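You operate a simulated robot arm through the tools that you are given. There is no shell and no other tool. Be economical: measure what you need, move in short steps, check, and stop when the job is done.

You are at the controls of a simulated two-armed robot. One attempt, no reset.

TASK
Put the cup bar that the yellow card names into the cart drawer.
Fine: the black cup bar of the size on the yellow card stand; shut the drawer and close that catch again. Set down upright: what you pick out. Where these are worked on the way, their far stop is far enough and under half their travel is too little: cart drawer.

Only the result counts: the job must be done as asked and must still hold three seconds after the hand-in. Knocking over, shifting, dropping, spilling or breaking anything else fails it.

THE ROBOT
Two 7-joint arms with two-finger parallel grippers on one trunk, on a base that drives. Base frame: it is fixed to the floor where the robot stands at the start and does not move with it; the origin is under the middle of the robot, x ahead of it, y to its left, z up. Lengths are in cm, angles in degrees, forces in N, time in s.
The left shoulder is at the start at [5, 16.8, 110.6], the right one opposite. Places, roughly: brake lever [0, -160, 80]; cart drawer [20, -180, 80]; cart drawer inside [20, -180, 80]; left orange catch [80, 80, 110]; middle orange catch [80, 50, 110]; right orange catch [80, 20, 110]; small walnut tray [75, -175, 100]; steel cart [50, -175, 50]; top shelf of the steel cart [50, -180, 90]. Payload 1.57 kg a hand.
The TCP of each hand is the grasp point between the finger pads, 3 cm short of the fingertips. In the tool frame z runs along the fingers and y along their closing line. Largest opening 8 cm; finger width 1.7, thickness 1.2; the body of the gripper, 4 by 8.2 cm, starts 8 cm behind the TCP.
Orientation is told as [roll, pitch, yaw] about the base's x, y, z axes, in that order, counted from this pose: with the fingers straight down and closing along the base's y, the tool's x points along the base's -x, its y along +y and its z along -z.

THE INTERFACE
- The arms move only by the tool jog_arm. It takes "left_steps", "right_steps" or both (then of equal length, played together; a hand with none holds still); each is a list of rows, each an object of numbers (a shift or turn left out is 0, a gripper value left out holds the last): "claw": the gripper command, from -1 (fully open) to 1 (shut), values between in proportion; "x", "y", "z": the shift along the tool's x, y, z in m; "ax", "ay", "az": the turn, a rotation vector about the tool's x, y, z in degrees. In form: [{"claw": .., "x": .., "y": .., "z": .., "ax": .., "ay": .., "az": ..}, ...]. A call has 1 to 10 rows; each row is the pose to reach, as a shift and turn from the pose commanded when the call began, along the tool's axes at that moment. A row lasts 0.2 s, in which the tool goes at most 5 cm and 8.6 degrees; a call with a longer step from one row to the next is refused whole, and so is a gripper value outside its range. Where a pose cannot be reached the arm comes as near as it can. A force on the tool above 60 N (or 10 N above the force at the start of the call, whichever is more), or a blocked arm, ends the call early, and 0.2 s more pass. The fingers move at their own pace (about 4.5 cm/s each) and stop on an object; they squeeze with about 24 N. The grip force told is the motor's: it shows also when the fingers shut on nothing. Time passes only in rows, and 0.2 s behind the last, so rows that repeat a pose let the fingers close. The reply holds the time, the measured pose of the TCP, the force on the tool along the base axes, the opening and the grip force, in the units named above and with some noise, with the torque about the TCP (base axes, N m) and any sound that the robot's microphone picked up.
- Cameras (640 x 400 px; columns grow to the right, rows downward): "scene" is now at [12.39, 3.33, 134.42]; the picture's right is [0.40, -0.92, 0.00], its down [-0.19, -0.08, -0.98] and it looks along [0.90, 0.39, -0.21] (base axes); focal length 265 px, centre (320, 200). "left" rides on the left gripper at [7.2, 0.7, -12.2] in its tool frame; the picture's right is [-0.09, 1.00, 0.00], its down [-0.84, -0.08, -0.54] and it looks along [-0.54, -0.05, 0.84] (tool axes); focal length 238 px, centre (320, 200). "right" rides on the right gripper at [7.2, -0.7, -12.2] in its tool frame; the picture's right is [0.09, 1.00, 0.00], its down [-0.84, 0.08, -0.54] and it looks along [-0.54, 0.05, 0.84] (tool axes); focal length 238 px, centre (320, 200). There is no depth. A picture from a camera that has moved, and an enlarged one, comes with that camera's place and axes in the base frame and with its lens. The place of the scene camera against the robot may be out by one fixed shift of up to 1.8 cm in any direction.
- get_image(camera): a new picture of that camera. No time passes.
- move_column(by): slides the trunk up (or, below 0, down) by that many cm; the arms and the scene camera ride with it, the base frame stays. It gives what a move gives, with no picture.
- base_move(legs): drives the robot by 1 to 6 legs, each [ahead, left, turn to the left] in cm, cm and degrees, along the robot's own axes; the way and the turn of a leg run together, so that a leg with both is an arc; at most 150 cm and 180 degrees a leg. The arms and the cameras ride along, it lands a little off, and it stops where it bumps. It gives what a move gives.
- turn_head(pan, tilt): turns the head with the scene camera to pan (to the left, within 80 degrees either way) and tilt (down, from -29 to 69), counted from straight ahead of the robot. It gives what a move gives.
- inspect(camera, box): a new picture of the part [left, top, right, bottom] of that camera's present view, enlarged. No time passes.
- hand_in(): hands the job in; it is judged then, once.

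Work in short steps. Places have to be worked out from the pictures, the camera data and where the tool is seen: move nearer, look again, correct. Check each grasp and each placing, and mend what went wrong. You have 120 turns and 92 pictures in all, those below and enlarged ones among them. Open the grippers and draw the arms clear of the work before you hand the job in, unless the task says otherwise; then end with one line.

The tools are called after "Call:" as a command line: name --argument value ..., lists and objects as JSON in quotes. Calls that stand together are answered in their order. jog_arm: Moves the arms, as the interface text tells. Its arguments: {"type":"object","properties":{"left_steps":{"type":"array"},"right_steps":{"type":"array"}},"required":[]} The other tools are called the same way: move_column (by) slides the trunk up or down; base_move (legs) drives the base; turn_head (pan, tilt) turns the head that bears the scene camera; get_image (camera) takes a picture; inspect (camera, box) takes an enlarged picture of a part of a camera's view; hand_in () hands the job in.

At the start:

```text
t: 0.0
left_eef_pos: [28.37, 29.68, 128.44]
left_tool_rot: [0.0, -0.1, -0.1]
left_wrist_force: [-0.3, 0.5, 0.6]
left_moment: [-0.02, 0.03, 0.01]
left_opening: 7.97
left_grip_force: 0.0
right_eef_pos: [34.28, 5.84, 124.5]
right_tool_rot: [0.0, 0.1, 0.0]
right_wrist_force: [0.4, -0.8, -1.4]
right_moment: [0.03, -0.01, -0.02]
right_opening: 8.01
right_grip_force: 0.1
trunk travel left (down, up): [-27.5, 16.8]
robot x, y, heading: [-0.08, 0.2, -0.2]
head pan, tilt: [23.3, 12.0]
```

scene: 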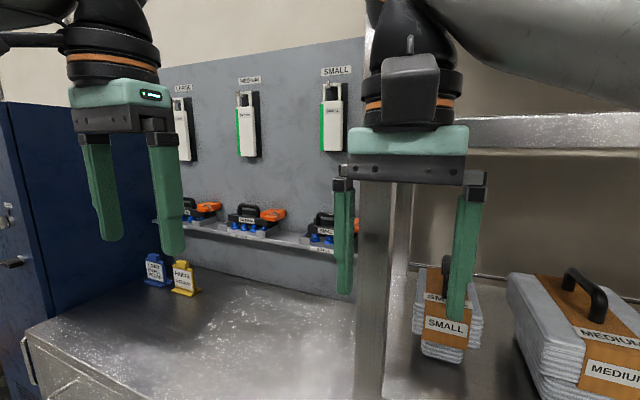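
right: 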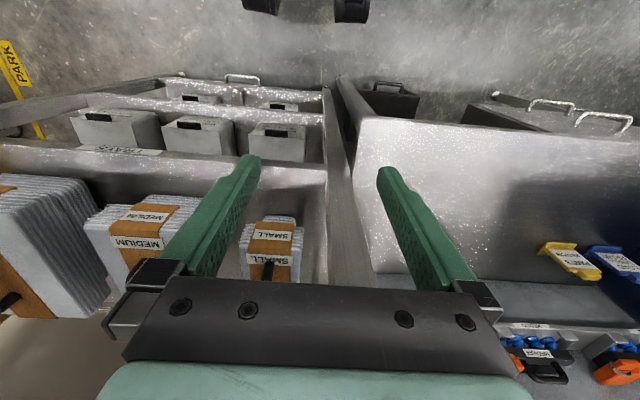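
left: 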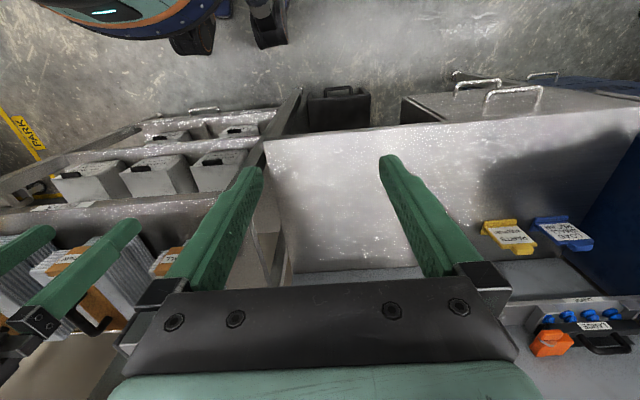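

The yellow card stand and the cup bars sit on the bench by the wall. I zoom in to read the card and the bars.

Call:
inspect --camera "scene" --box '[130, 180, 370, 310]'

Call:
inspect --camera "left" --box '[460, 200, 640, 370]'

Call:
inspect --camera "right" --box '[480, 220, 640, 400]'

```text
2.67 times, centred on (250, 245) of scene
camera zoom: at [12.39, 3.33, 134.42], right [0.4, -0.92, 0.0], down [-0.19, -0.08, -0.98], along [0.9, 0.39, -0.21], focal length 707 px, centre (507, 80)
```

zoom: 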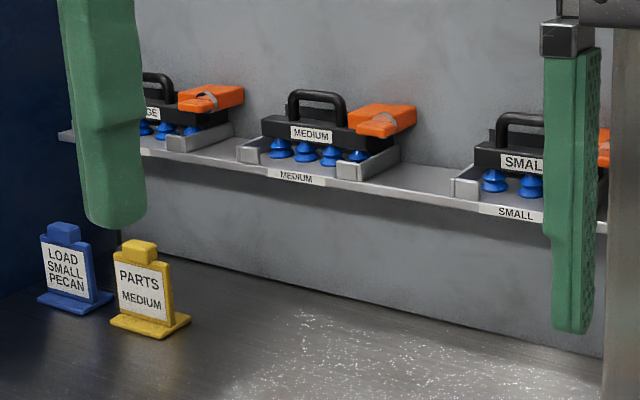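

```text
2.35 times, centred on (550, 285) of left
camera zoom: at [21.11, 30.38, 140.55], right [0.09, 1.0, 0.0], down [0.84, -0.08, 0.54], along [0.54, -0.05, -0.84], focal length 561 px, centre (-221, 0)
```

zoom: 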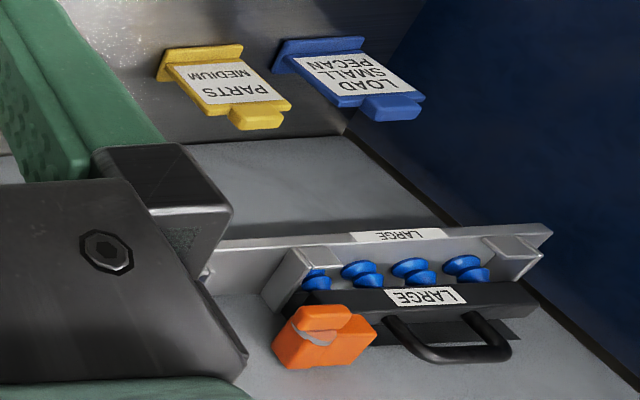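

```text
2.22 times, centred on (560, 310) of right
camera zoom: at [27.04, 5.08, 136.81], right [-0.09, 1.0, 0.0], down [0.84, 0.08, 0.54], along [0.54, 0.05, -0.84], focal length 530 px, centre (-213, -44)
```

zoom: 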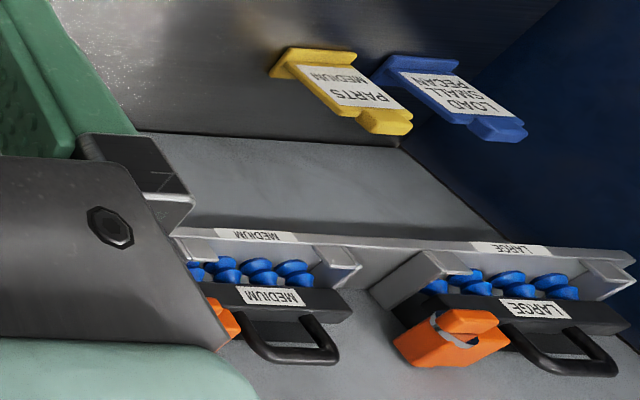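

The yellow card says MEDIUM, so the target is the medium cup bar on the middle shelf seat, held by the middle orange catch. I drive left to stand in front of it and look.

Call:
base_move --legs '[[0, 45, 0]]'

Call:
turn_head --pan 0 --tilt 20

Call:
get_image --camera "scene"

Call:
get_image --camera "right"

```text
t: 2.7
left_eef_pos: [28.2, 74.46, 128.35]
left_tool_rot: [0.0, 0.0, 0.2]
left_wrist_force: [-0.4, -0.4, -0.4]
left_moment: [0.0, 0.02, -0.03]
left_opening: 7.99
left_grip_force: 0.1
right_eef_pos: [34.25, 50.53, 124.64]
right_tool_rot: [-0.1, 0.1, 0.0]
right_wrist_force: [0.3, 0.0, -0.2]
right_moment: [-0.01, -0.04, 0.03]
right_opening: 8.01
right_grip_force: 0.0
trunk travel left (down, up): [-27.5, 16.8]
robot x, y, heading: [-0.08, 44.76, 0.3]
head pan, tilt: [23.3, 12.0]
```

```text
t: 3.6
left_eef_pos: [28.31, 74.49, 128.43]
left_tool_rot: [0.0, 0.0, 0.1]
left_wrist_force: [-0.1, -0.2, -0.2]
left_moment: [0.01, -0.01, -0.02]
left_opening: 8.01
left_grip_force: 0.0
right_eef_pos: [34.14, 50.57, 124.64]
right_tool_rot: [0.0, -0.1, 0.2]
right_wrist_force: [-0.3, -0.3, 0.2]
right_moment: [-0.02, 0.01, 0.02]
right_opening: 7.98
right_grip_force: 0.1
trunk travel left (down, up): [-27.5, 16.8]
robot x, y, heading: [-0.02, 44.73, 0.3]
head pan, tilt: [0.0, 20.0]
```

```text
85 pictures are left
camera scene: at [13.1, 44.34, 133.12], right [0.0, -1.0, 0.0], down [-0.34, 0.0, -0.94], along [0.94, 0.0, -0.34], focal length 265 px, centre (320, 200)
```

scene: 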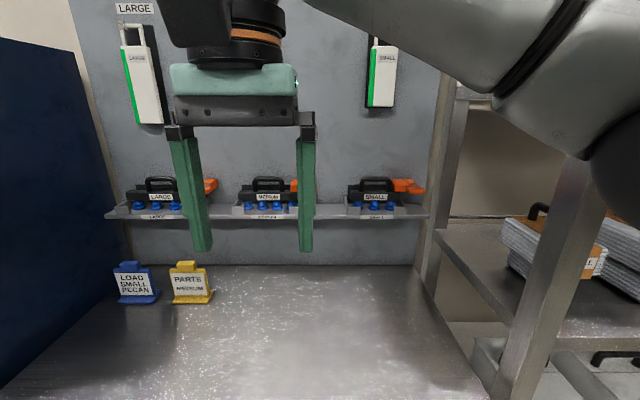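

```text
84 pictures are left
camera right: at [27.0, 49.78, 136.81], right [-0.09, 1.0, 0.0], down [0.84, 0.08, 0.54], along [0.54, 0.05, -0.84], focal length 238 px, centre (320, 200)
```

right: 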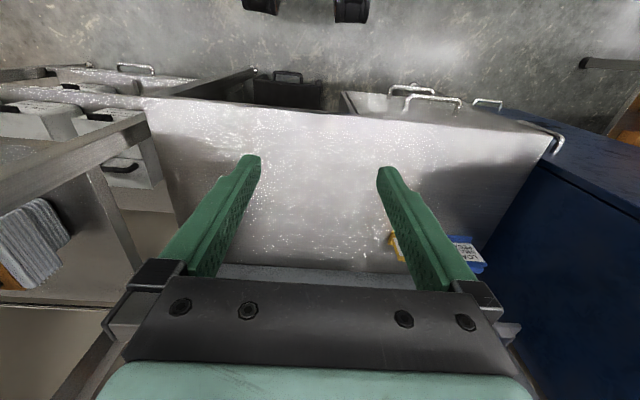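

The medium bar label triangulates to about [78, 57.5, 110.5], the bench top to z≈83.5 and the bench edge to x≈38. I move the right hand out of the way, drive ahead a bit, and zoom in on the catch.

Call:
jog_arm --right_steps '[{"y": -0.04}, {"y": -0.08}, {"y": -0.12}, {"y": -0.16}, {"y": -0.18}]'

Call:
base_move --legs '[[12, 0, 0]]'

Call:
inspect --camera "scene" --box '[160, 140, 400, 290]'

Call:
get_image --camera "left"

```text
t: 4.8
left_eef_pos: [28.24, 74.42, 128.48]
left_tool_rot: [-0.1, 0.0, 0.1]
left_wrist_force: [-1.0, -0.1, -0.8]
left_moment: [0.03, -0.03, 0.02]
left_opening: 8.02
left_grip_force: 0.1
right_eef_pos: [34.22, 32.61, 124.51]
right_tool_rot: [-0.1, 0.0, 0.1]
right_wrist_force: [-0.2, -0.3, -0.4]
right_moment: [0.0, -0.03, 0.02]
right_opening: 8.0
right_grip_force: 0.1
trunk travel left (down, up): [-27.5, 16.8]
robot x, y, heading: [-0.32, 44.62, -0.1]
head pan, tilt: [0.0, 20.0]
```

```text
t: 6.0
left_eef_pos: [37.83, 74.41, 128.36]
left_tool_rot: [-0.1, 0.0, 0.0]
left_wrist_force: [0.7, 0.3, -0.1]
left_moment: [-0.01, -0.02, -0.03]
left_opening: 8.01
left_grip_force: 0.1
right_eef_pos: [43.75, 32.62, 124.61]
right_tool_rot: [0.0, 0.1, 0.1]
right_wrist_force: [0.3, -0.1, 0.3]
right_moment: [0.01, -0.03, 0.02]
right_opening: 8.01
right_grip_force: 0.1
trunk travel left (down, up): [-27.5, 16.8]
robot x, y, heading: [9.56, 44.67, 0.1]
head pan, tilt: [0.0, 20.0]
stopped in leg 1: the robot was blocked; the commanded pose is now the measured one
```

```text
2.67 times, centred on (280, 215) of scene
camera zoom: at [22.68, 44.34, 133.1], right [0.0, -1.0, 0.0], down [-0.34, 0.0, -0.94], along [0.94, 0.0, -0.34], focal length 707 px, centre (427, 160)
```

zoom: 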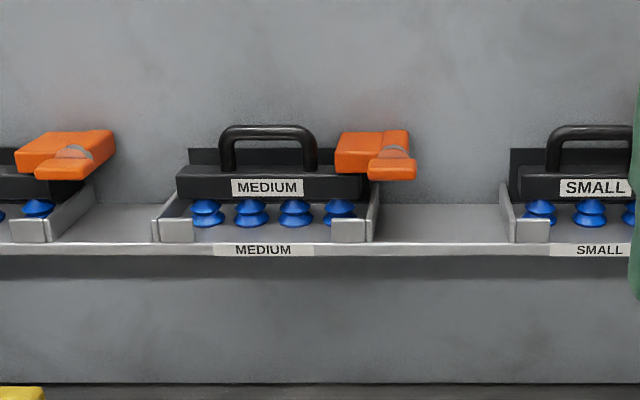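

```text
82 pictures are left
camera left: at [30.58, 75.05, 140.55], right [0.09, 1.0, 0.0], down [0.84, -0.08, 0.54], along [0.54, -0.05, -0.84], focal length 238 px, centre (320, 200)
```

left: 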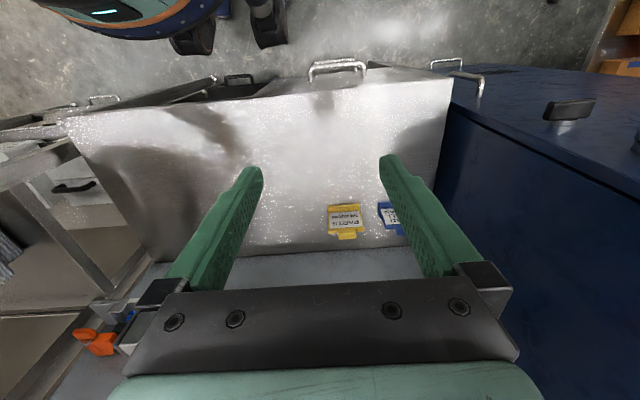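

The base bumped the bench at x≈9.6, so the bar is about 69 cm ahead and I will reach with the tool pointing forward. I zoom in more on the catch mechanism first.

Call:
inspect --camera "scene" --box '[215, 175, 335, 250]'

Call:
inspect --camera "left" --box '[40, 280, 160, 370]'

```text
5.33 times, centred on (275, 212) of scene
camera zoom: at [22.68, 44.34, 133.1], right [0.0, -1.0, 0.0], down [-0.34, 0.0, -0.94], along [0.94, 0.0, -0.34], focal length 1413 px, centre (560, 133)
```

zoom: 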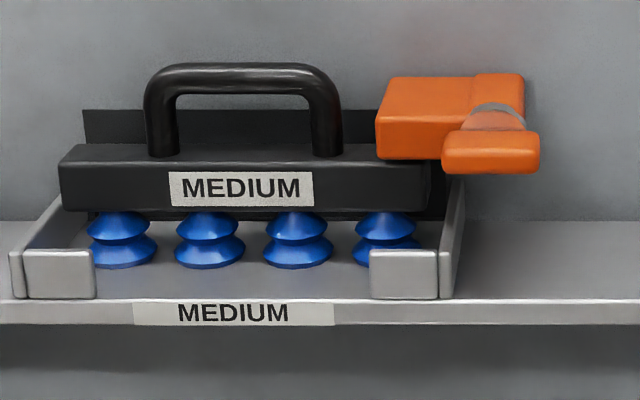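

```text
4.44 times, centred on (100, 325) of left
camera zoom: at [30.58, 75.05, 140.55], right [0.09, 1.0, 0.0], down [0.84, -0.08, 0.54], along [0.54, -0.05, -0.84], focal length 1059 px, centre (1298, -356)
```

zoom: 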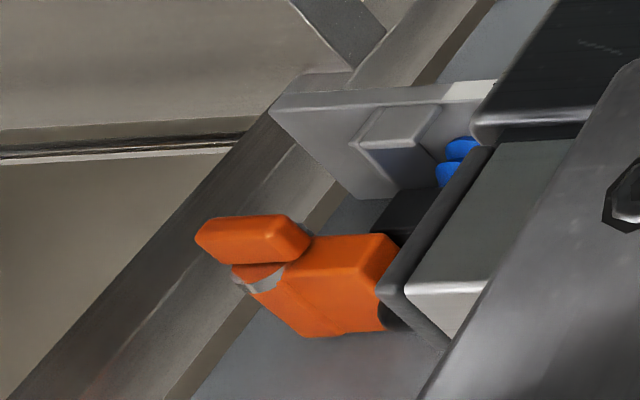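

The catch is a front turn-knob (paddle ≈[76.5, 47, 112.5]) with an arm lying over the bar's right end. Turning it clockwise seen from the front should swing the arm up. I pitch the left tool forward while moving it ahead and right.

Call:
jog_arm --left_steps '[{"x": -0.01, "y": -0.02, "ay": -8.5}, {"x": -0.02, "y": -0.04, "ay": -17}, {"x": -0.03, "y": -0.06, "ay": -25.5}, {"x": -0.04, "y": -0.08, "ay": -34}, {"x": -0.05, "y": -0.1, "ay": -42.5}, {"x": -0.06, "y": -0.12, "ay": -51}, {"x": -0.07, "y": -0.14, "ay": -59.5}, {"x": -0.08, "y": -0.16, "ay": -68}, {"x": -0.09, "y": -0.18, "ay": -76.5}, {"x": -0.1, "y": -0.2, "ay": -85}]'

```text
t: 8.2
left_eef_pos: [47.85, 54.28, 128.24]
left_tool_rot: [1.0, -85.1, -1.1]
left_wrist_force: [0.1, -1.1, 0.2]
left_moment: [0.0, 0.01, -0.02]
left_opening: 7.99
left_grip_force: 0.0
right_eef_pos: [43.88, 32.63, 124.54]
right_tool_rot: [-0.1, 0.1, 0.1]
right_wrist_force: [-0.1, 0.0, -0.4]
right_moment: [-0.02, 0.01, 0.01]
right_opening: 8.01
right_grip_force: 0.0
trunk travel left (down, up): [-27.5, 16.8]
robot x, y, heading: [9.54, 44.7, -0.0]
head pan, tilt: [0.0, 20.0]
```

That works. Now I roll the tool −86° so the fingers close vertically, lower it and shift right.

Call:
jog_arm --left_steps '[{"claw": 0.1, "x": 0.01, "y": -0.007, "az": -8.6}, {"x": 0.02, "y": -0.014, "az": -17.2}, {"x": 0.03, "y": -0.021, "az": -25.8}, {"x": 0.04, "y": -0.028, "az": -34.4}, {"x": 0.05, "y": -0.035, "az": -43}, {"x": 0.06, "y": -0.042, "az": -51.6}, {"x": 0.07, "y": -0.049, "az": -60.2}, {"x": 0.08, "y": -0.056, "az": -68.8}, {"x": 0.09, "y": -0.063, "az": -77.4}, {"x": 0.1, "y": -0.07, "az": -86}]'

Call:
get_image --camera "scene"

Call:
get_image --camera "left"

```text
t: 10.4
left_eef_pos: [47.74, 56.44, 125.24]
left_tool_rot: [-85.2, -3.8, 89.7]
left_wrist_force: [-0.6, 1.2, 0.2]
left_moment: [-0.02, 0.02, -0.04]
left_opening: 3.61
left_grip_force: 0.1
left hand out of reach, approached as far as the arm can: row 1, 2, 3, 4, 5, 6, 7, 8, 9, 10
right_eef_pos: [43.61, 32.65, 124.6]
right_tool_rot: [0.0, -0.1, 0.2]
right_wrist_force: [-0.6, -0.4, 0.2]
right_moment: [-0.01, -0.01, -0.01]
right_opening: 7.98
right_grip_force: 0.1
trunk travel left (down, up): [-27.5, 16.8]
robot x, y, heading: [9.13, 44.72, 0.1]
head pan, tilt: [0.0, 20.0]
```

```text
79 pictures are left
camera scene: at [22.46, 44.42, 133.14], right [0.0, -1.0, 0.0], down [-0.34, 0.0, -0.94], along [0.94, 0.0, -0.34], focal length 265 px, centre (320, 200)
```

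scene: 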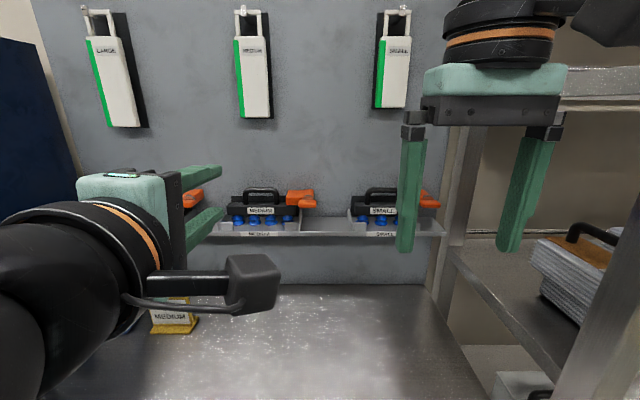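

```text
78 pictures are left
camera left: at [35.5, 49.19, 125.16], right [-0.08, 0.16, -0.98], down [-0.53, 0.83, 0.18], along [0.84, 0.54, 0.01], focal length 238 px, centre (320, 200)
```

left: 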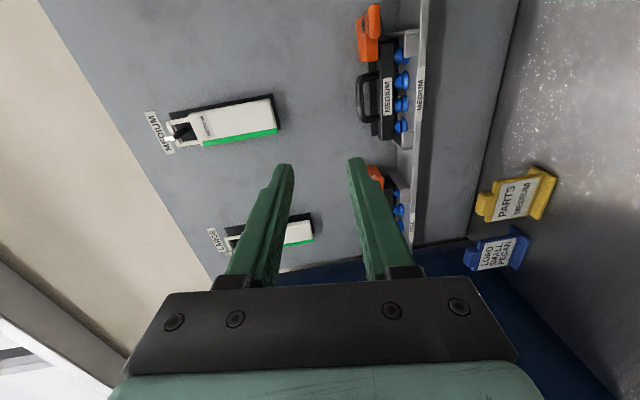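

The orientation is right, but the arm was too folded to reach the commanded place. I extend forward, where it should reach better.

Call:
jog_arm --left_steps '[{"z": 0.03}, {"z": 0.06}, {"z": 0.09}, {"z": 0.12}, {"z": 0.14}]'

```text
t: 11.6
left_eef_pos: [61.93, 56.34, 124.03]
left_tool_rot: [-85.1, -4.1, 89.7]
left_wrist_force: [0.0, 0.5, -0.3]
left_moment: [-0.01, -0.02, -0.03]
left_opening: 3.63
left_grip_force: 0.0
right_eef_pos: [43.8, 32.54, 124.68]
right_tool_rot: [0.0, 0.0, 0.1]
right_wrist_force: [-0.4, -0.3, -0.7]
right_moment: [0.0, -0.06, -0.01]
right_opening: 8.0
right_grip_force: 0.0
trunk travel left (down, up): [-27.5, 16.8]
robot x, y, heading: [9.8, 44.64, 0.0]
head pan, tilt: [0.0, 20.0]
```

Commanded pose equals reached pose. Now I move to knob height and y with the tool levelled, staying back at x≈62.

Call:
jog_arm --left_steps '[{"x": 0.02, "y": 0.02, "ax": 1, "az": -1}, {"x": 0.04, "y": 0.04, "ax": 2, "az": -2}, {"x": 0.06, "y": 0.06, "ax": 3, "az": -3}, {"x": 0.08, "y": 0.085, "ax": 4, "az": -4}, {"x": 0.1, "y": 0.108, "z": 0.009, "ax": 5, "az": -4}]'

Call:
get_image --camera "left"

Call:
inspect --camera "scene" --box '[180, 140, 420, 290]'

```text
t: 12.8
left_eef_pos: [60.89, 54.48, 115.0]
left_tool_rot: [-89.4, -0.1, 89.9]
left_wrist_force: [-0.3, 0.9, 0.0]
left_moment: [0.0, -0.02, -0.02]
left_opening: 3.58
left_grip_force: 0.1
left hand out of reach, approached as far as the arm can: row 2, 3, 4, 5
right_eef_pos: [43.71, 32.63, 124.74]
right_tool_rot: [-0.1, 0.0, 0.1]
right_wrist_force: [-0.3, 0.3, -0.1]
right_moment: [-0.03, 0.03, 0.02]
right_opening: 7.99
right_grip_force: 0.1
trunk travel left (down, up): [-27.5, 16.8]
robot x, y, heading: [9.24, 44.68, 0.1]
head pan, tilt: [0.0, 20.0]
```

```text
77 pictures are left
camera left: at [48.7, 47.26, 114.37], right [-0.01, 0.09, -1.0], down [-0.54, 0.84, 0.08], along [0.84, 0.54, 0.04], focal length 238 px, centre (320, 200)
```

left: 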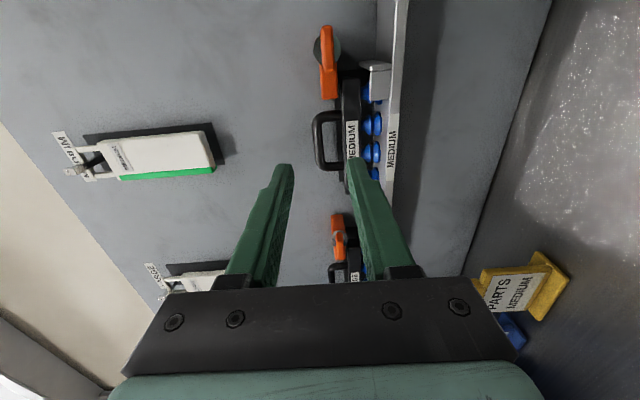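

```text
2.67 times, centred on (300, 215) of scene
camera zoom: at [22.59, 44.34, 133.12], right [0.0, -1.0, 0.0], down [-0.34, 0.0, -0.94], along [0.94, 0.0, -0.34], focal length 707 px, centre (373, 160)
```

zoom: 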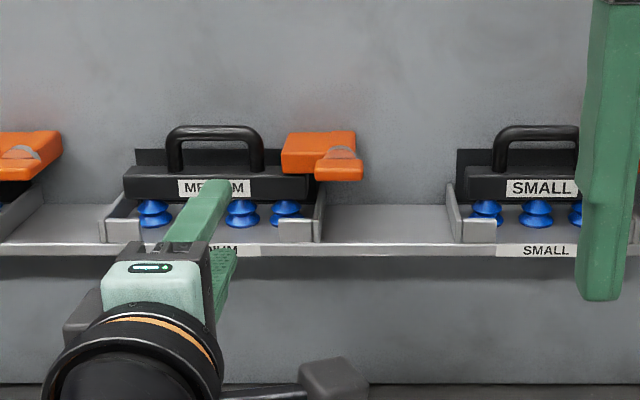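

The arm runs out of reach to the right, so I will shift the base right by ~7.5 cm and lower the trunk 2.4 cm. First I look at the catch through the left camera from its current angle.

Call:
inspect --camera "left" --box '[270, 10, 420, 110]'

Call:
base_move --legs '[[0, -7.4, 0]]'

Call:
move_column --by -2.4

Call:
inspect --camera "left" --box '[220, 90, 420, 220]'

Call:
inspect --camera "scene" --box '[200, 140, 360, 240]'

```text
4.00 times, centred on (345, 60) of left
camera zoom: at [48.7, 47.26, 114.37], right [-0.01, 0.09, -1.0], down [-0.54, 0.84, 0.08], along [0.84, 0.54, 0.04], focal length 953 px, centre (220, 760)
```

zoom: 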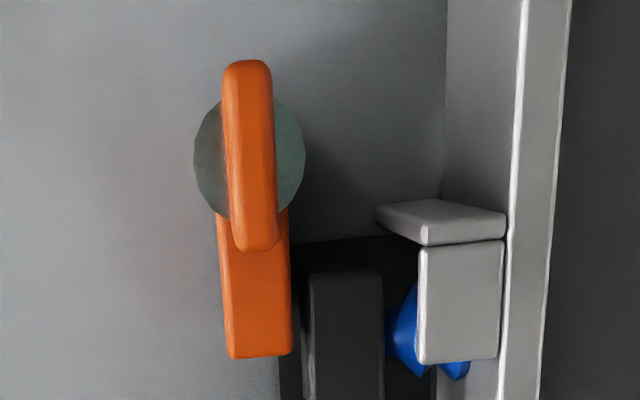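

```text
t: 13.8
left_eef_pos: [61.01, 46.98, 114.99]
left_tool_rot: [-89.5, 0.0, 89.9]
left_wrist_force: [0.2, -0.9, 1.2]
left_moment: [-0.01, -0.03, 0.02]
left_opening: 3.59
left_grip_force: 0.1
right_eef_pos: [43.65, 25.13, 124.65]
right_tool_rot: [0.1, -0.1, 0.2]
right_wrist_force: [-1.4, 0.1, 0.1]
right_moment: [0.05, -0.01, -0.02]
right_opening: 7.98
right_grip_force: 0.0
trunk travel left (down, up): [-27.5, 16.8]
robot x, y, heading: [9.39, 37.46, 0.0]
head pan, tilt: [0.0, 20.0]
```

```text
t: 14.5
left_eef_pos: [60.92, 47.11, 112.62]
left_tool_rot: [-89.4, 0.0, 89.8]
left_wrist_force: [0.3, -0.7, 1.1]
left_moment: [0.02, 0.0, -0.01]
left_opening: 3.59
left_grip_force: 0.0
right_eef_pos: [43.6, 25.24, 122.19]
right_tool_rot: [0.0, 0.0, 0.0]
right_wrist_force: [-0.5, -0.2, 0.7]
right_moment: [0.02, -0.01, 0.02]
right_opening: 8.02
right_grip_force: 0.1
trunk travel left (down, up): [-25.1, 19.2]
robot x, y, heading: [9.26, 37.52, -0.3]
head pan, tilt: [0.0, 20.0]
```

```text
3.08 times, centred on (320, 155) of left
camera zoom: at [48.71, 39.87, 112.01], right [-0.01, 0.09, -1.0], down [-0.54, 0.84, 0.08], along [0.84, 0.54, 0.04], focal length 733 px, centre (320, 338)
```

zoom: 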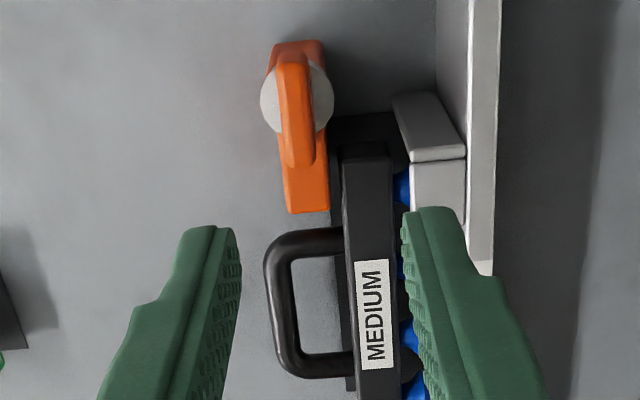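

```text
4.00 times, centred on (280, 190) of scene
camera zoom: at [22.58, 36.96, 130.72], right [0.0, -1.0, 0.0], down [-0.34, 0.0, -0.94], along [0.94, 0.0, -0.34], focal length 1060 px, centre (480, 240)
```

zoom: 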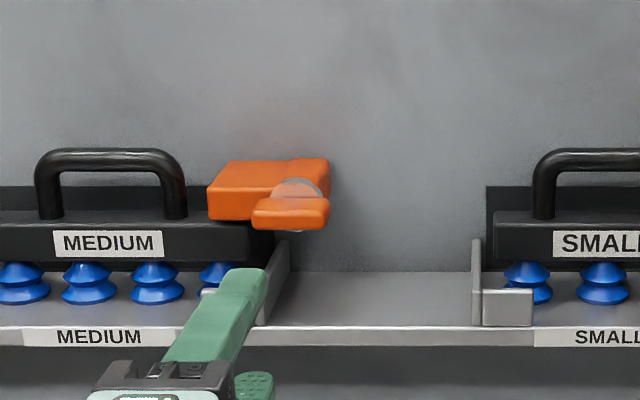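

The left camera views triangulate the knob to [76.9, 47.5, 113.4], turning about an axis along x. I extend so the fingertips straddle it, with TCP x≈74.3.

Call:
jog_arm --left_steps '[{"x": -0.004, "y": -0.008, "z": 0.03}, {"x": -0.004, "y": -0.008, "z": 0.06}, {"x": -0.004, "y": -0.008, "z": 0.09}, {"x": -0.004, "y": -0.008, "z": 0.115}]'

Call:
inspect --camera "left" --box '[200, 80, 440, 230]'

Call:
inspect --camera "scene" --box '[200, 140, 360, 240]'

```text
t: 15.5
left_eef_pos: [71.5, 49.47, 114.29]
left_tool_rot: [-88.9, 0.1, 89.8]
left_wrist_force: [-0.5, -0.4, 0.4]
left_moment: [0.01, -0.04, 0.0]
left_opening: 3.61
left_grip_force: 0.1
left hand out of reach, approached as far as the arm can: row 2, 3, 4
right_eef_pos: [43.79, 25.22, 122.23]
right_tool_rot: [0.0, 0.0, 0.1]
right_wrist_force: [0.6, 0.0, 0.3]
right_moment: [-0.02, 0.01, -0.04]
right_opening: 7.99
right_grip_force: 0.0
trunk travel left (down, up): [-25.1, 19.2]
robot x, y, heading: [9.73, 37.33, 0.1]
head pan, tilt: [0.0, 20.0]
```

```text
2.67 times, centred on (320, 155) of left
camera zoom: at [59.13, 42.29, 113.86], right [-0.02, 0.09, -1.0], down [-0.54, 0.84, 0.09], along [0.84, 0.54, 0.03], focal length 636 px, centre (320, 320)
```

zoom: 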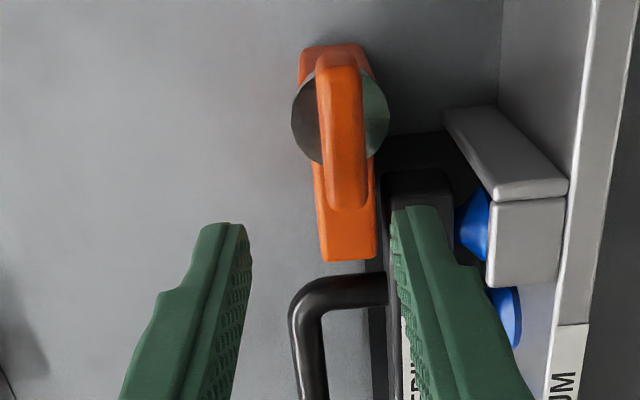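

```text
4.00 times, centred on (280, 190) of scene
camera zoom: at [22.61, 36.97, 130.72], right [0.0, -1.0, 0.0], down [-0.34, 0.0, -0.94], along [0.94, 0.0, -0.34], focal length 1060 px, centre (480, 240)
```

zoom: 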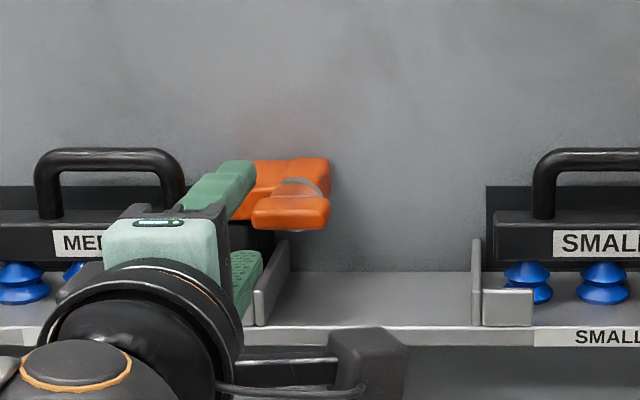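

The arm hits a limit when reaching inward to the right, so I need the base further right. I retract both hands, then shift the base 10 cm right.

Call:
jog_arm --left_steps '[{"z": -0.03}, {"z": -0.06}, {"z": -0.08}]' --right_steps '[{"x": 0.04}, {"x": 0.08}, {"x": 0.12}]'

Call:
base_move --legs '[[0, -10, 0]]'

```text
t: 16.3
left_eef_pos: [63.69, 49.54, 114.28]
left_tool_rot: [-89.4, 0.0, 89.8]
left_wrist_force: [0.0, -0.1, 0.0]
left_moment: [0.0, 0.02, 0.01]
left_opening: 3.64
left_grip_force: 0.1
right_eef_pos: [32.72, 24.87, 121.86]
right_tool_rot: [0.1, 0.8, -0.7]
right_wrist_force: [12.0, 6.1, -4.0]
right_moment: [-0.87, 1.11, -0.66]
right_opening: 8.01
right_grip_force: 0.0
trunk travel left (down, up): [-25.1, 19.2]
robot x, y, heading: [9.62, 37.48, 0.1]
head pan, tilt: [0.0, 20.0]
stopped in row 3 (right hand): the force on the tool passed its limit (the readings are from after the stop); the commanded pose is now the measured one
```

```text
t: 17.5
left_eef_pos: [63.77, 39.63, 114.35]
left_tool_rot: [-89.5, 0.0, 89.9]
left_wrist_force: [-0.1, -0.5, -0.2]
left_moment: [0.02, 0.0, 0.04]
left_opening: 3.57
left_grip_force: 0.0
right_eef_pos: [32.64, 14.99, 121.96]
right_tool_rot: [0.3, 0.7, -0.5]
right_wrist_force: [18.5, 1.0, -6.2]
right_moment: [-0.16, 1.94, -0.16]
right_opening: 8.02
right_grip_force: 0.2
trunk travel left (down, up): [-25.1, 19.2]
robot x, y, heading: [9.38, 27.45, -0.0]
head pan, tilt: [0.0, 20.0]
```

The right hand is pressed against something (18 N), probably the robot itself, so I move it forward 3 cm. The left hand goes to y≈47.5.

Call:
jog_arm --left_steps '[{"x": -0.03}, {"x": -0.06, "y": 0.009}, {"x": -0.079, "y": 0.009}]' --right_steps '[{"x": -0.015}, {"x": -0.03}, {"x": -0.04}]'

Call:
get_image --camera "scene"

```text
t: 18.3
left_eef_pos: [63.39, 47.98, 114.16]
left_tool_rot: [-88.9, 0.4, 89.5]
left_wrist_force: [-0.7, 0.4, 0.1]
left_moment: [-0.01, 0.01, -0.07]
left_opening: 3.62
left_grip_force: 0.1
left hand out of reach, approached as far as the arm can: row 3
right_eef_pos: [36.63, 15.29, 121.87]
right_tool_rot: [0.1, 0.7, -0.2]
right_wrist_force: [-0.6, 0.4, 0.4]
right_moment: [-0.07, 0.0, 0.0]
right_opening: 7.97
right_grip_force: 0.1
trunk travel left (down, up): [-25.1, 19.2]
robot x, y, heading: [9.06, 27.55, 0.1]
head pan, tilt: [0.0, 20.0]
```

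```text
70 pictures are left
camera scene: at [22.65, 27.39, 130.71], right [0.0, -1.0, 0.0], down [-0.34, 0.0, -0.94], along [0.94, 0.0, -0.34], focal length 265 px, centre (320, 200)
```

scene: 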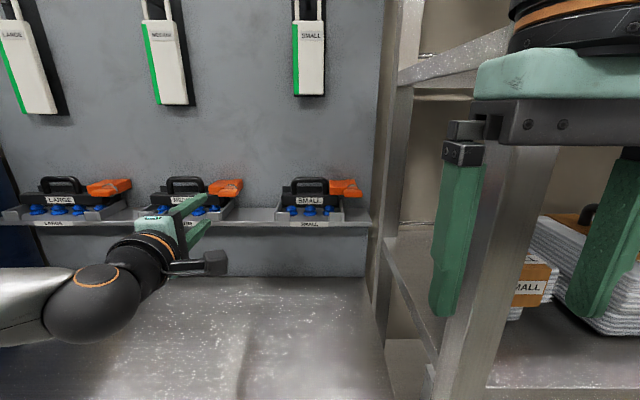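

The left arm is near [63.4, 48, 114.2]. I try extending straight ahead from here to see how it drifts.

Call:
jog_arm --left_steps '[{"z": 0.03}, {"z": 0.06}, {"z": 0.08}]'

```text
t: 19.1
left_eef_pos: [69.17, 49.96, 115.52]
left_tool_rot: [-89.1, 0.0, 90.0]
left_wrist_force: [0.9, 0.4, 0.8]
left_moment: [-0.01, -0.01, -0.02]
left_opening: 3.62
left_grip_force: 0.0
left hand out of reach, approached as far as the arm can: row 1, 2, 3
right_eef_pos: [36.65, 14.89, 121.82]
right_tool_rot: [0.2, 0.6, -0.4]
right_wrist_force: [-0.1, -0.1, 1.1]
right_moment: [-0.02, 0.01, 0.0]
right_opening: 7.99
right_grip_force: 0.1
trunk travel left (down, up): [-25.1, 19.2]
robot x, y, heading: [10.16, 27.27, 0.1]
head pan, tilt: [0.0, 20.0]
```

With this roll the left arm is limited. The right arm has mirrored joint room, rolled to the same −90° and then turning back to 0. I fold the left arm back toward its home pose and will use the right arm.

Call:
jog_arm --left_steps '[{"z": -0.02, "y": -0.01, "az": 8.6}, {"z": -0.04, "y": -0.02, "az": 17.2}, {"z": -0.06, "y": -0.03, "az": 25.8}, {"z": -0.08, "y": -0.04, "az": 34.4}, {"z": -0.1, "y": -0.05, "az": 43}, {"z": -0.12, "y": -0.06, "az": 51.6}, {"z": -0.14, "y": -0.07, "az": 60.2}, {"z": -0.16, "y": -0.08, "az": 68.8}, {"z": -0.18, "y": -0.09, "az": 77.4}, {"z": -0.2, "y": -0.1, "az": 86}]'

```text
t: 21.3
left_eef_pos: [49.25, 49.82, 125.55]
left_tool_rot: [-83.3, -86.1, 83.2]
left_wrist_force: [-0.1, 0.4, 0.0]
left_moment: [-0.02, 0.01, -0.01]
left_opening: 3.61
left_grip_force: 0.1
right_eef_pos: [36.51, 15.0, 121.91]
right_tool_rot: [0.1, 0.7, -0.4]
right_wrist_force: [-1.6, 0.7, -0.2]
right_moment: [0.01, -0.02, -0.04]
right_opening: 8.01
right_grip_force: 0.1
trunk travel left (down, up): [-25.1, 19.2]
robot x, y, heading: [9.51, 27.28, 0.2]
head pan, tilt: [0.0, 20.0]
```

Now I pitch the left tool back down and draw it back.

Call:
jog_arm --left_steps '[{"claw": -1, "z": -0.012, "ay": 8.5}, {"z": -0.024, "ay": 17}, {"z": -0.036, "ay": 25.5}, {"z": -0.048, "ay": 34}, {"z": -0.06, "ay": 42.5}, {"z": -0.072, "ay": 51}, {"z": -0.084, "ay": 59.5}, {"z": -0.096, "ay": 68}, {"z": -0.108, "ay": 76.5}, {"z": -0.11, "ay": 85}]'

Call:
base_move --legs '[[-3, 0, 0], [0, 30, 0]]'

Call:
get_image --camera "scene"

Call:
get_image --camera "left"

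```text
t: 23.5
left_eef_pos: [38.43, 49.81, 125.71]
left_tool_rot: [-4.0, -4.3, 0.2]
left_wrist_force: [0.0, -0.2, -0.4]
left_moment: [0.02, 0.02, -0.01]
left_opening: 8.02
left_grip_force: 0.0
right_eef_pos: [36.59, 14.76, 121.81]
right_tool_rot: [0.2, 0.8, -0.4]
right_wrist_force: [-0.2, -0.2, 0.4]
right_moment: [0.02, 0.02, 0.01]
right_opening: 8.01
right_grip_force: 0.1
trunk travel left (down, up): [-25.1, 19.2]
robot x, y, heading: [9.28, 27.4, 0.2]
head pan, tilt: [0.0, 20.0]
```

```text
t: 26.0
left_eef_pos: [35.31, 79.79, 125.68]
left_tool_rot: [-4.0, -4.5, 0.3]
left_wrist_force: [0.6, 1.2, 0.8]
left_moment: [-0.03, 0.02, -0.03]
left_opening: 8.0
left_grip_force: 0.1
right_eef_pos: [33.56, 44.94, 121.86]
right_tool_rot: [0.2, 0.7, -0.3]
right_wrist_force: [0.4, 0.1, 0.3]
right_moment: [-0.06, 0.03, -0.02]
right_opening: 7.99
right_grip_force: 0.0
trunk travel left (down, up): [-25.1, 19.2]
robot x, y, heading: [6.43, 57.7, 0.1]
head pan, tilt: [0.0, 20.0]
```

```text
69 pictures are left
camera scene: at [19.57, 57.13, 130.72], right [0.0, -1.0, 0.0], down [-0.34, 0.0, -0.94], along [0.94, 0.0, -0.34], focal length 265 px, centre (320, 200)
```

scene: 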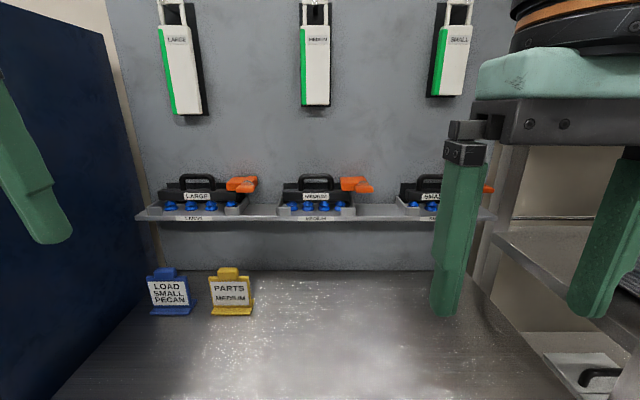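

```text
68 pictures are left
camera left: at [27.07, 81.37, 137.18], right [0.09, 0.99, -0.06], down [0.79, -0.03, 0.61], along [0.6, -0.11, -0.79], focal length 238 px, centre (320, 200)
```

left: 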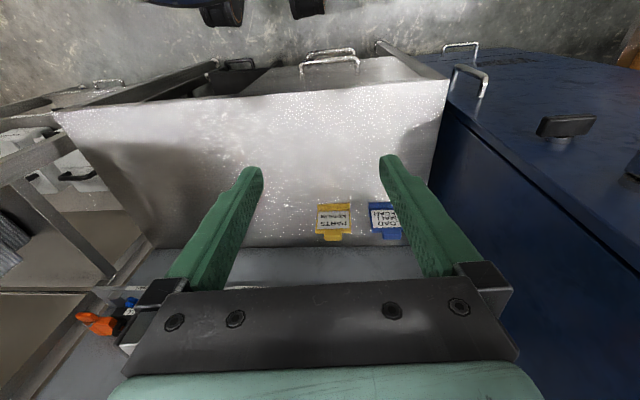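

The left hand is clear. Now I pitch the right tool forward.

Call:
jog_arm --right_steps '[{"x": -0.015, "z": -0.004, "ay": -8.6}, {"x": -0.03, "z": -0.008, "ay": -17.2}, {"x": -0.045, "z": -0.012, "ay": -25.8}, {"x": -0.06, "z": -0.016, "ay": -34.4}, {"x": -0.075, "z": -0.02, "ay": -43}, {"x": -0.09, "z": -0.024, "ay": -51.6}, {"x": -0.105, "z": -0.028, "ay": -60.2}, {"x": -0.12, "z": -0.032, "ay": -68.8}, {"x": -0.135, "z": -0.036, "ay": -77.4}, {"x": -0.15, "z": -0.04, "ay": -86}]'

Call:
jog_arm --right_steps '[{"claw": 0.1, "x": 0.01, "z": 0.008, "az": -8.6}, {"x": 0.02, "z": 0.016, "az": -17.2}, {"x": 0.03, "z": 0.024, "az": -25.8}, {"x": 0.04, "z": 0.032, "az": -34.4}, {"x": 0.05, "z": 0.04, "az": -43}, {"x": 0.06, "z": 0.048, "az": -51.6}, {"x": 0.07, "z": 0.056, "az": -60.2}, {"x": 0.08, "z": 0.064, "az": -68.8}, {"x": 0.09, "z": 0.072, "az": -77.4}, {"x": 0.1, "z": 0.08, "az": -86}]'

```text
t: 28.2
left_eef_pos: [35.32, 79.8, 125.68]
left_tool_rot: [-4.0, -4.4, 0.1]
left_wrist_force: [0.1, 0.7, 0.4]
left_moment: [0.02, -0.05, 0.03]
left_opening: 8.02
left_grip_force: 0.0
right_eef_pos: [48.56, 44.87, 125.57]
right_tool_rot: [3.0, -85.3, -3.2]
right_wrist_force: [-1.0, 0.1, -0.4]
right_moment: [-0.03, 0.0, 0.0]
right_opening: 8.01
right_grip_force: 0.0
trunk travel left (down, up): [-25.1, 19.2]
robot x, y, heading: [6.33, 57.25, -0.1]
head pan, tilt: [0.0, 20.0]
```

```text
t: 30.4
left_eef_pos: [35.26, 79.8, 125.79]
left_tool_rot: [-4.0, -4.5, 0.4]
left_wrist_force: [0.9, -0.6, 0.7]
left_moment: [-0.01, -0.02, 0.0]
left_opening: 8.0
left_grip_force: 0.1
right_eef_pos: [55.83, 44.74, 115.06]
right_tool_rot: [-85.3, -4.0, 89.3]
right_wrist_force: [-0.7, -1.0, -0.7]
right_moment: [-0.02, 0.0, 0.01]
right_opening: 3.59
right_grip_force: 0.1
trunk travel left (down, up): [-25.1, 19.2]
robot x, y, heading: [6.32, 57.64, 0.3]
head pan, tilt: [0.0, 20.0]
```

The right arm takes this pose without trouble. I level it, line it up with the knob axis and drive the base up to the bench.

Call:
jog_arm --right_steps '[{"x": -0.014, "y": 0.008, "z": 0.02, "ax": 2.5, "az": -2}, {"x": -0.029, "y": 0.014, "z": 0.05, "ax": 5, "az": -4}]'

Call:
base_move --legs '[[2.8, 0, 0]]'

Call:
inspect --camera "right" --box '[200, 60, 440, 210]'

```text
t: 31.0
left_eef_pos: [35.32, 79.88, 125.64]
left_tool_rot: [-4.0, -4.5, 0.3]
left_wrist_force: [-0.6, -0.4, -0.5]
left_moment: [0.0, -0.02, -0.02]
left_opening: 8.01
left_grip_force: 0.1
right_eef_pos: [60.57, 47.92, 113.41]
right_tool_rot: [-90.4, -0.1, 89.3]
right_wrist_force: [0.5, -0.9, -0.2]
right_moment: [0.0, -0.02, -0.03]
right_opening: 3.62
right_grip_force: 0.0
trunk travel left (down, up): [-25.1, 19.2]
robot x, y, heading: [6.38, 57.5, 0.3]
head pan, tilt: [0.0, 20.0]
```

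```text
t: 31.8
left_eef_pos: [38.05, 79.72, 125.67]
left_tool_rot: [-4.0, -4.5, 0.3]
left_wrist_force: [0.4, 0.1, -0.4]
left_moment: [-0.01, 0.01, -0.02]
left_opening: 8.0
left_grip_force: 0.1
right_eef_pos: [63.45, 47.83, 113.49]
right_tool_rot: [-90.3, -0.2, 89.6]
right_wrist_force: [-0.4, -0.1, 0.2]
right_moment: [0.02, -0.05, 0.02]
right_opening: 3.62
right_grip_force: 0.0
trunk travel left (down, up): [-25.1, 19.2]
robot x, y, heading: [9.39, 57.62, 0.1]
head pan, tilt: [0.0, 20.0]
```

```text
2.67 times, centred on (320, 135) of right
camera zoom: at [51.23, 40.65, 114.01], right [0.0, -0.09, -1.0], down [-0.53, 0.84, -0.08], along [0.85, 0.53, -0.04], focal length 636 px, centre (320, 373)
```

zoom: 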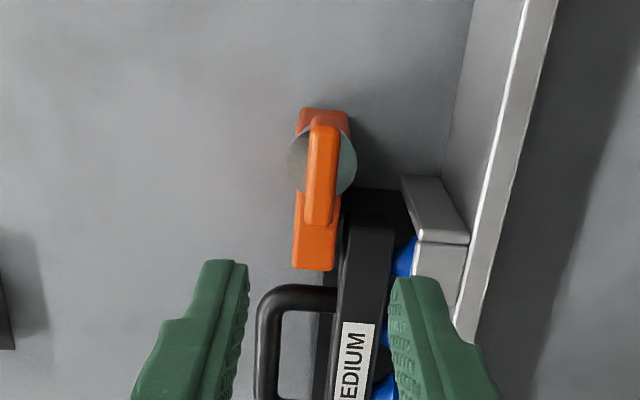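

The knob reads [76.9, 47.4, 113.5], well centred between the fingers. I advance 11 cm.

Call:
jog_arm --right_steps '[{"x": 0.003, "z": 0.04}, {"x": 0.003, "z": 0.08}, {"x": 0.003, "z": 0.1}, {"x": 0.003, "z": 0.11}]'

Call:
inspect --camera "right" --box '[200, 80, 440, 230]'

Call:
inspect --camera "scene" --box '[290, 140, 450, 240]'

```text
t: 32.8
left_eef_pos: [38.09, 79.93, 125.65]
left_tool_rot: [-4.0, -4.5, 0.3]
left_wrist_force: [-0.1, -0.3, -0.2]
left_moment: [-0.01, 0.02, -0.03]
left_opening: 8.0
left_grip_force: 0.0
right_eef_pos: [74.44, 47.53, 113.63]
right_tool_rot: [-90.4, -0.2, 89.5]
right_wrist_force: [-0.3, 0.5, 0.7]
right_moment: [-0.04, 0.0, -0.01]
right_opening: 3.6
right_grip_force: 0.1
trunk travel left (down, up): [-25.1, 19.2]
robot x, y, heading: [9.01, 57.61, -0.1]
head pan, tilt: [0.0, 20.0]
```

```text
2.67 times, centred on (320, 155) of right
camera zoom: at [62.16, 40.24, 114.14], right [0.0, -0.09, -1.0], down [-0.53, 0.84, -0.08], along [0.85, 0.53, -0.04], focal length 636 px, centre (320, 320)
```

zoom: 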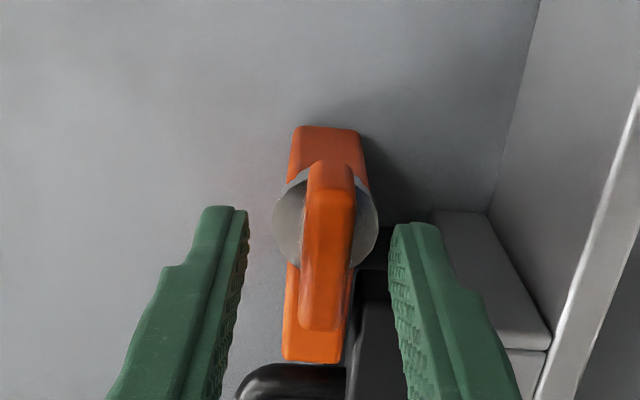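

```text
4.00 times, centred on (370, 190) of scene
camera zoom: at [22.36, 57.08, 130.72], right [0.0, -1.0, 0.0], down [-0.34, 0.0, -0.94], along [0.94, 0.0, -0.34], focal length 1060 px, centre (120, 240)
```

zoom: 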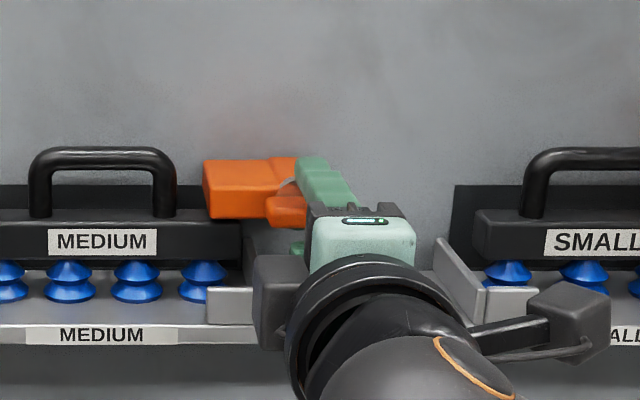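

The fingers straddle the knob, so I close on it gently.

Call:
jog_arm --right_steps '[{"claw": 0.6}, {"claw": 0.8}, {"claw": 0.8}, {"claw": 0.8}]'

Call:
inspect --camera "right" --box '[200, 80, 440, 230]'

```text
t: 33.8
left_eef_pos: [37.98, 79.84, 125.6]
left_tool_rot: [-3.9, -4.5, 0.3]
left_wrist_force: [-0.2, -0.6, -0.3]
left_moment: [0.01, 0.02, -0.03]
left_opening: 7.98
left_grip_force: 0.0
right_eef_pos: [74.51, 47.36, 113.37]
right_tool_rot: [-90.1, -0.3, 89.5]
right_wrist_force: [-2.5, 0.7, -7.0]
right_moment: [-0.05, 0.21, -0.06]
right_opening: 1.19
right_grip_force: 29.6
trunk travel left (down, up): [-25.1, 19.2]
robot x, y, heading: [9.29, 57.75, 0.3]
head pan, tilt: [0.0, 20.0]
```

```text
2.67 times, centred on (320, 155) of right
camera zoom: at [62.16, 40.26, 114.03], right [0.0, -0.09, -1.0], down [-0.53, 0.84, -0.08], along [0.85, 0.53, -0.05], focal length 636 px, centre (320, 320)
```

zoom: 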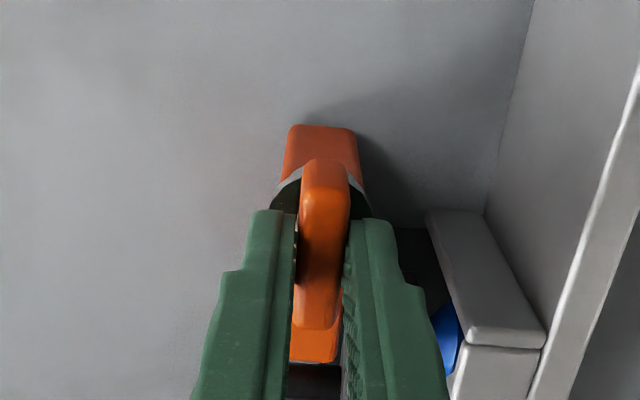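

The knob is gripped, 1.19 cm thick. I turn it +40° about the tool axis and watch the forces.

Call:
jog_arm --right_steps '[{"y": 0.002, "az": 6}, {"y": 0.002, "az": 13}, {"y": 0.002, "az": 20}, {"y": 0.002, "az": 27}, {"y": 0.002, "az": 34}, {"y": 0.002, "az": 40}]'

Call:
inspect --camera "scene" --box '[290, 140, 450, 240]'

```text
t: 35.2
left_eef_pos: [38.25, 79.8, 125.62]
left_tool_rot: [-4.0, -4.5, 0.3]
left_wrist_force: [-0.4, -0.6, -0.5]
left_moment: [0.0, -0.04, -0.02]
left_opening: 8.01
left_grip_force: 0.0
right_eef_pos: [74.55, 47.44, 113.25]
right_tool_rot: [-90.4, -40.3, 89.8]
right_wrist_force: [-1.2, 1.7, -0.5]
right_moment: [0.02, 0.76, -0.39]
right_opening: 1.19
right_grip_force: 29.7
trunk travel left (down, up): [-25.1, 19.2]
robot x, y, heading: [9.51, 57.71, 0.1]
head pan, tilt: [0.0, 20.0]
```

```text
4.00 times, centred on (370, 190) of scene
camera zoom: at [22.37, 57.11, 130.72], right [0.0, -1.0, 0.0], down [-0.34, 0.0, -0.94], along [0.94, 0.0, -0.34], focal length 1060 px, centre (120, 240)
```

zoom: 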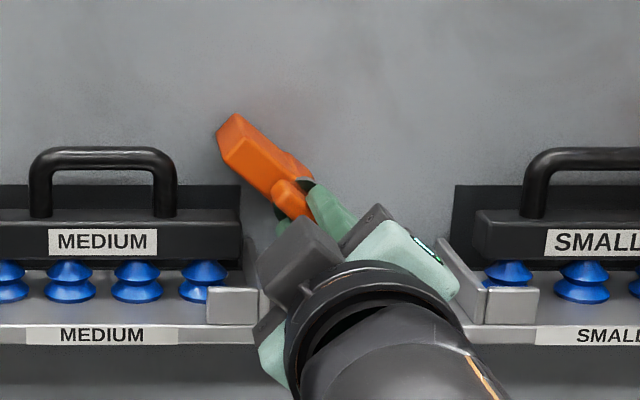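

The catch swings up freely. I continue to about 90°.

Call:
jog_arm --right_steps '[{"az": 8}, {"az": 16}, {"az": 24}, {"az": 32}, {"az": 40}, {"az": 46}, {"az": 50}]'

Call:
inspect --camera "scene" --box '[290, 140, 450, 240]'

```text
t: 36.8
left_eef_pos: [37.99, 79.97, 125.69]
left_tool_rot: [-4.0, -4.5, 0.2]
left_wrist_force: [-0.1, -0.2, -0.5]
left_moment: [0.01, 0.01, -0.03]
left_opening: 8.01
left_grip_force: 0.0
right_eef_pos: [74.39, 47.54, 113.27]
right_tool_rot: [123.5, -89.7, -124.0]
right_wrist_force: [-6.7, 6.6, -5.8]
right_moment: [-0.15, 0.79, 0.37]
right_opening: 1.17
right_grip_force: 28.9
trunk travel left (down, up): [-25.1, 19.2]
robot x, y, heading: [9.14, 57.48, 0.5]
head pan, tilt: [0.0, 20.0]
```

```text
4.00 times, centred on (370, 190) of scene
camera zoom: at [22.34, 57.17, 130.71], right [0.0, -1.0, 0.0], down [-0.34, 0.0, -0.94], along [0.94, 0.0, -0.34], focal length 1060 px, centre (120, 240)
```

zoom: 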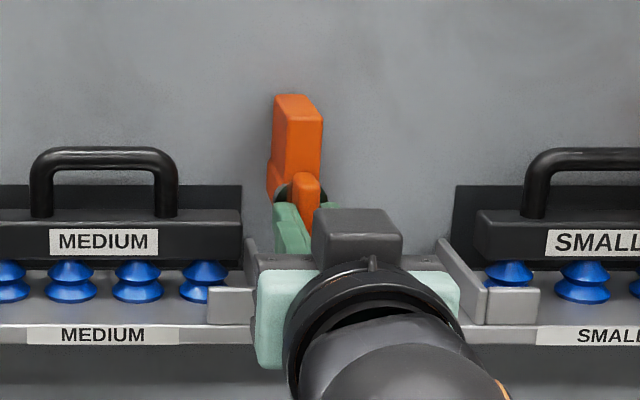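

The catch stands vertical, clear of the bar. I open slightly, retract and check that it stays.

Call:
jog_arm --right_steps '[{"claw": 0.35}, {"claw": 0.35}, {"z": -0.03}, {"z": -0.07}, {"z": -0.11}]'

Call:
inspect --camera "scene" --box '[250, 120, 450, 245]'

```text
t: 38.1
left_eef_pos: [37.49, 80.01, 125.81]
left_tool_rot: [-4.0, -4.7, 0.2]
left_wrist_force: [0.3, 0.8, -0.2]
left_moment: [0.02, 0.02, 0.04]
left_opening: 8.02
left_grip_force: 0.1
right_eef_pos: [61.81, 46.95, 120.35]
right_tool_rot: [-173.5, -80.9, 172.0]
right_wrist_force: [0.4, 0.3, 0.4]
right_moment: [0.03, 0.01, 0.01]
right_opening: 2.58
right_grip_force: 0.1
trunk travel left (down, up): [-25.1, 19.2]
robot x, y, heading: [9.27, 57.29, 0.1]
head pan, tilt: [0.0, 20.0]
stopped in row 5 (right hand): the arm was blocked; the commanded pose is now the measured one
```

```text
3.20 times, centred on (350, 182) of scene
camera zoom: at [21.74, 57.09, 130.79], right [0.0, -1.0, 0.0], down [-0.34, 0.0, -0.94], along [0.94, 0.0, -0.34], focal length 848 px, centre (224, 256)
```

zoom: 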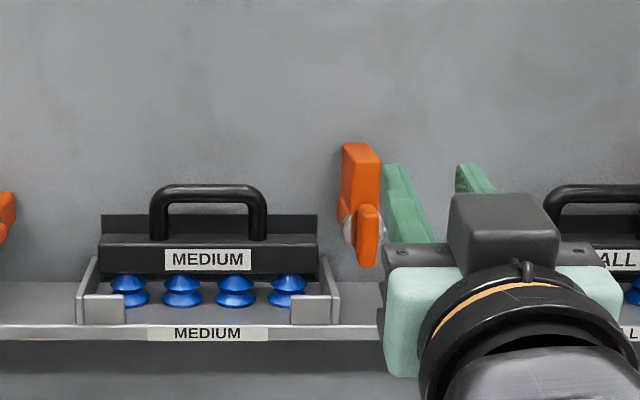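

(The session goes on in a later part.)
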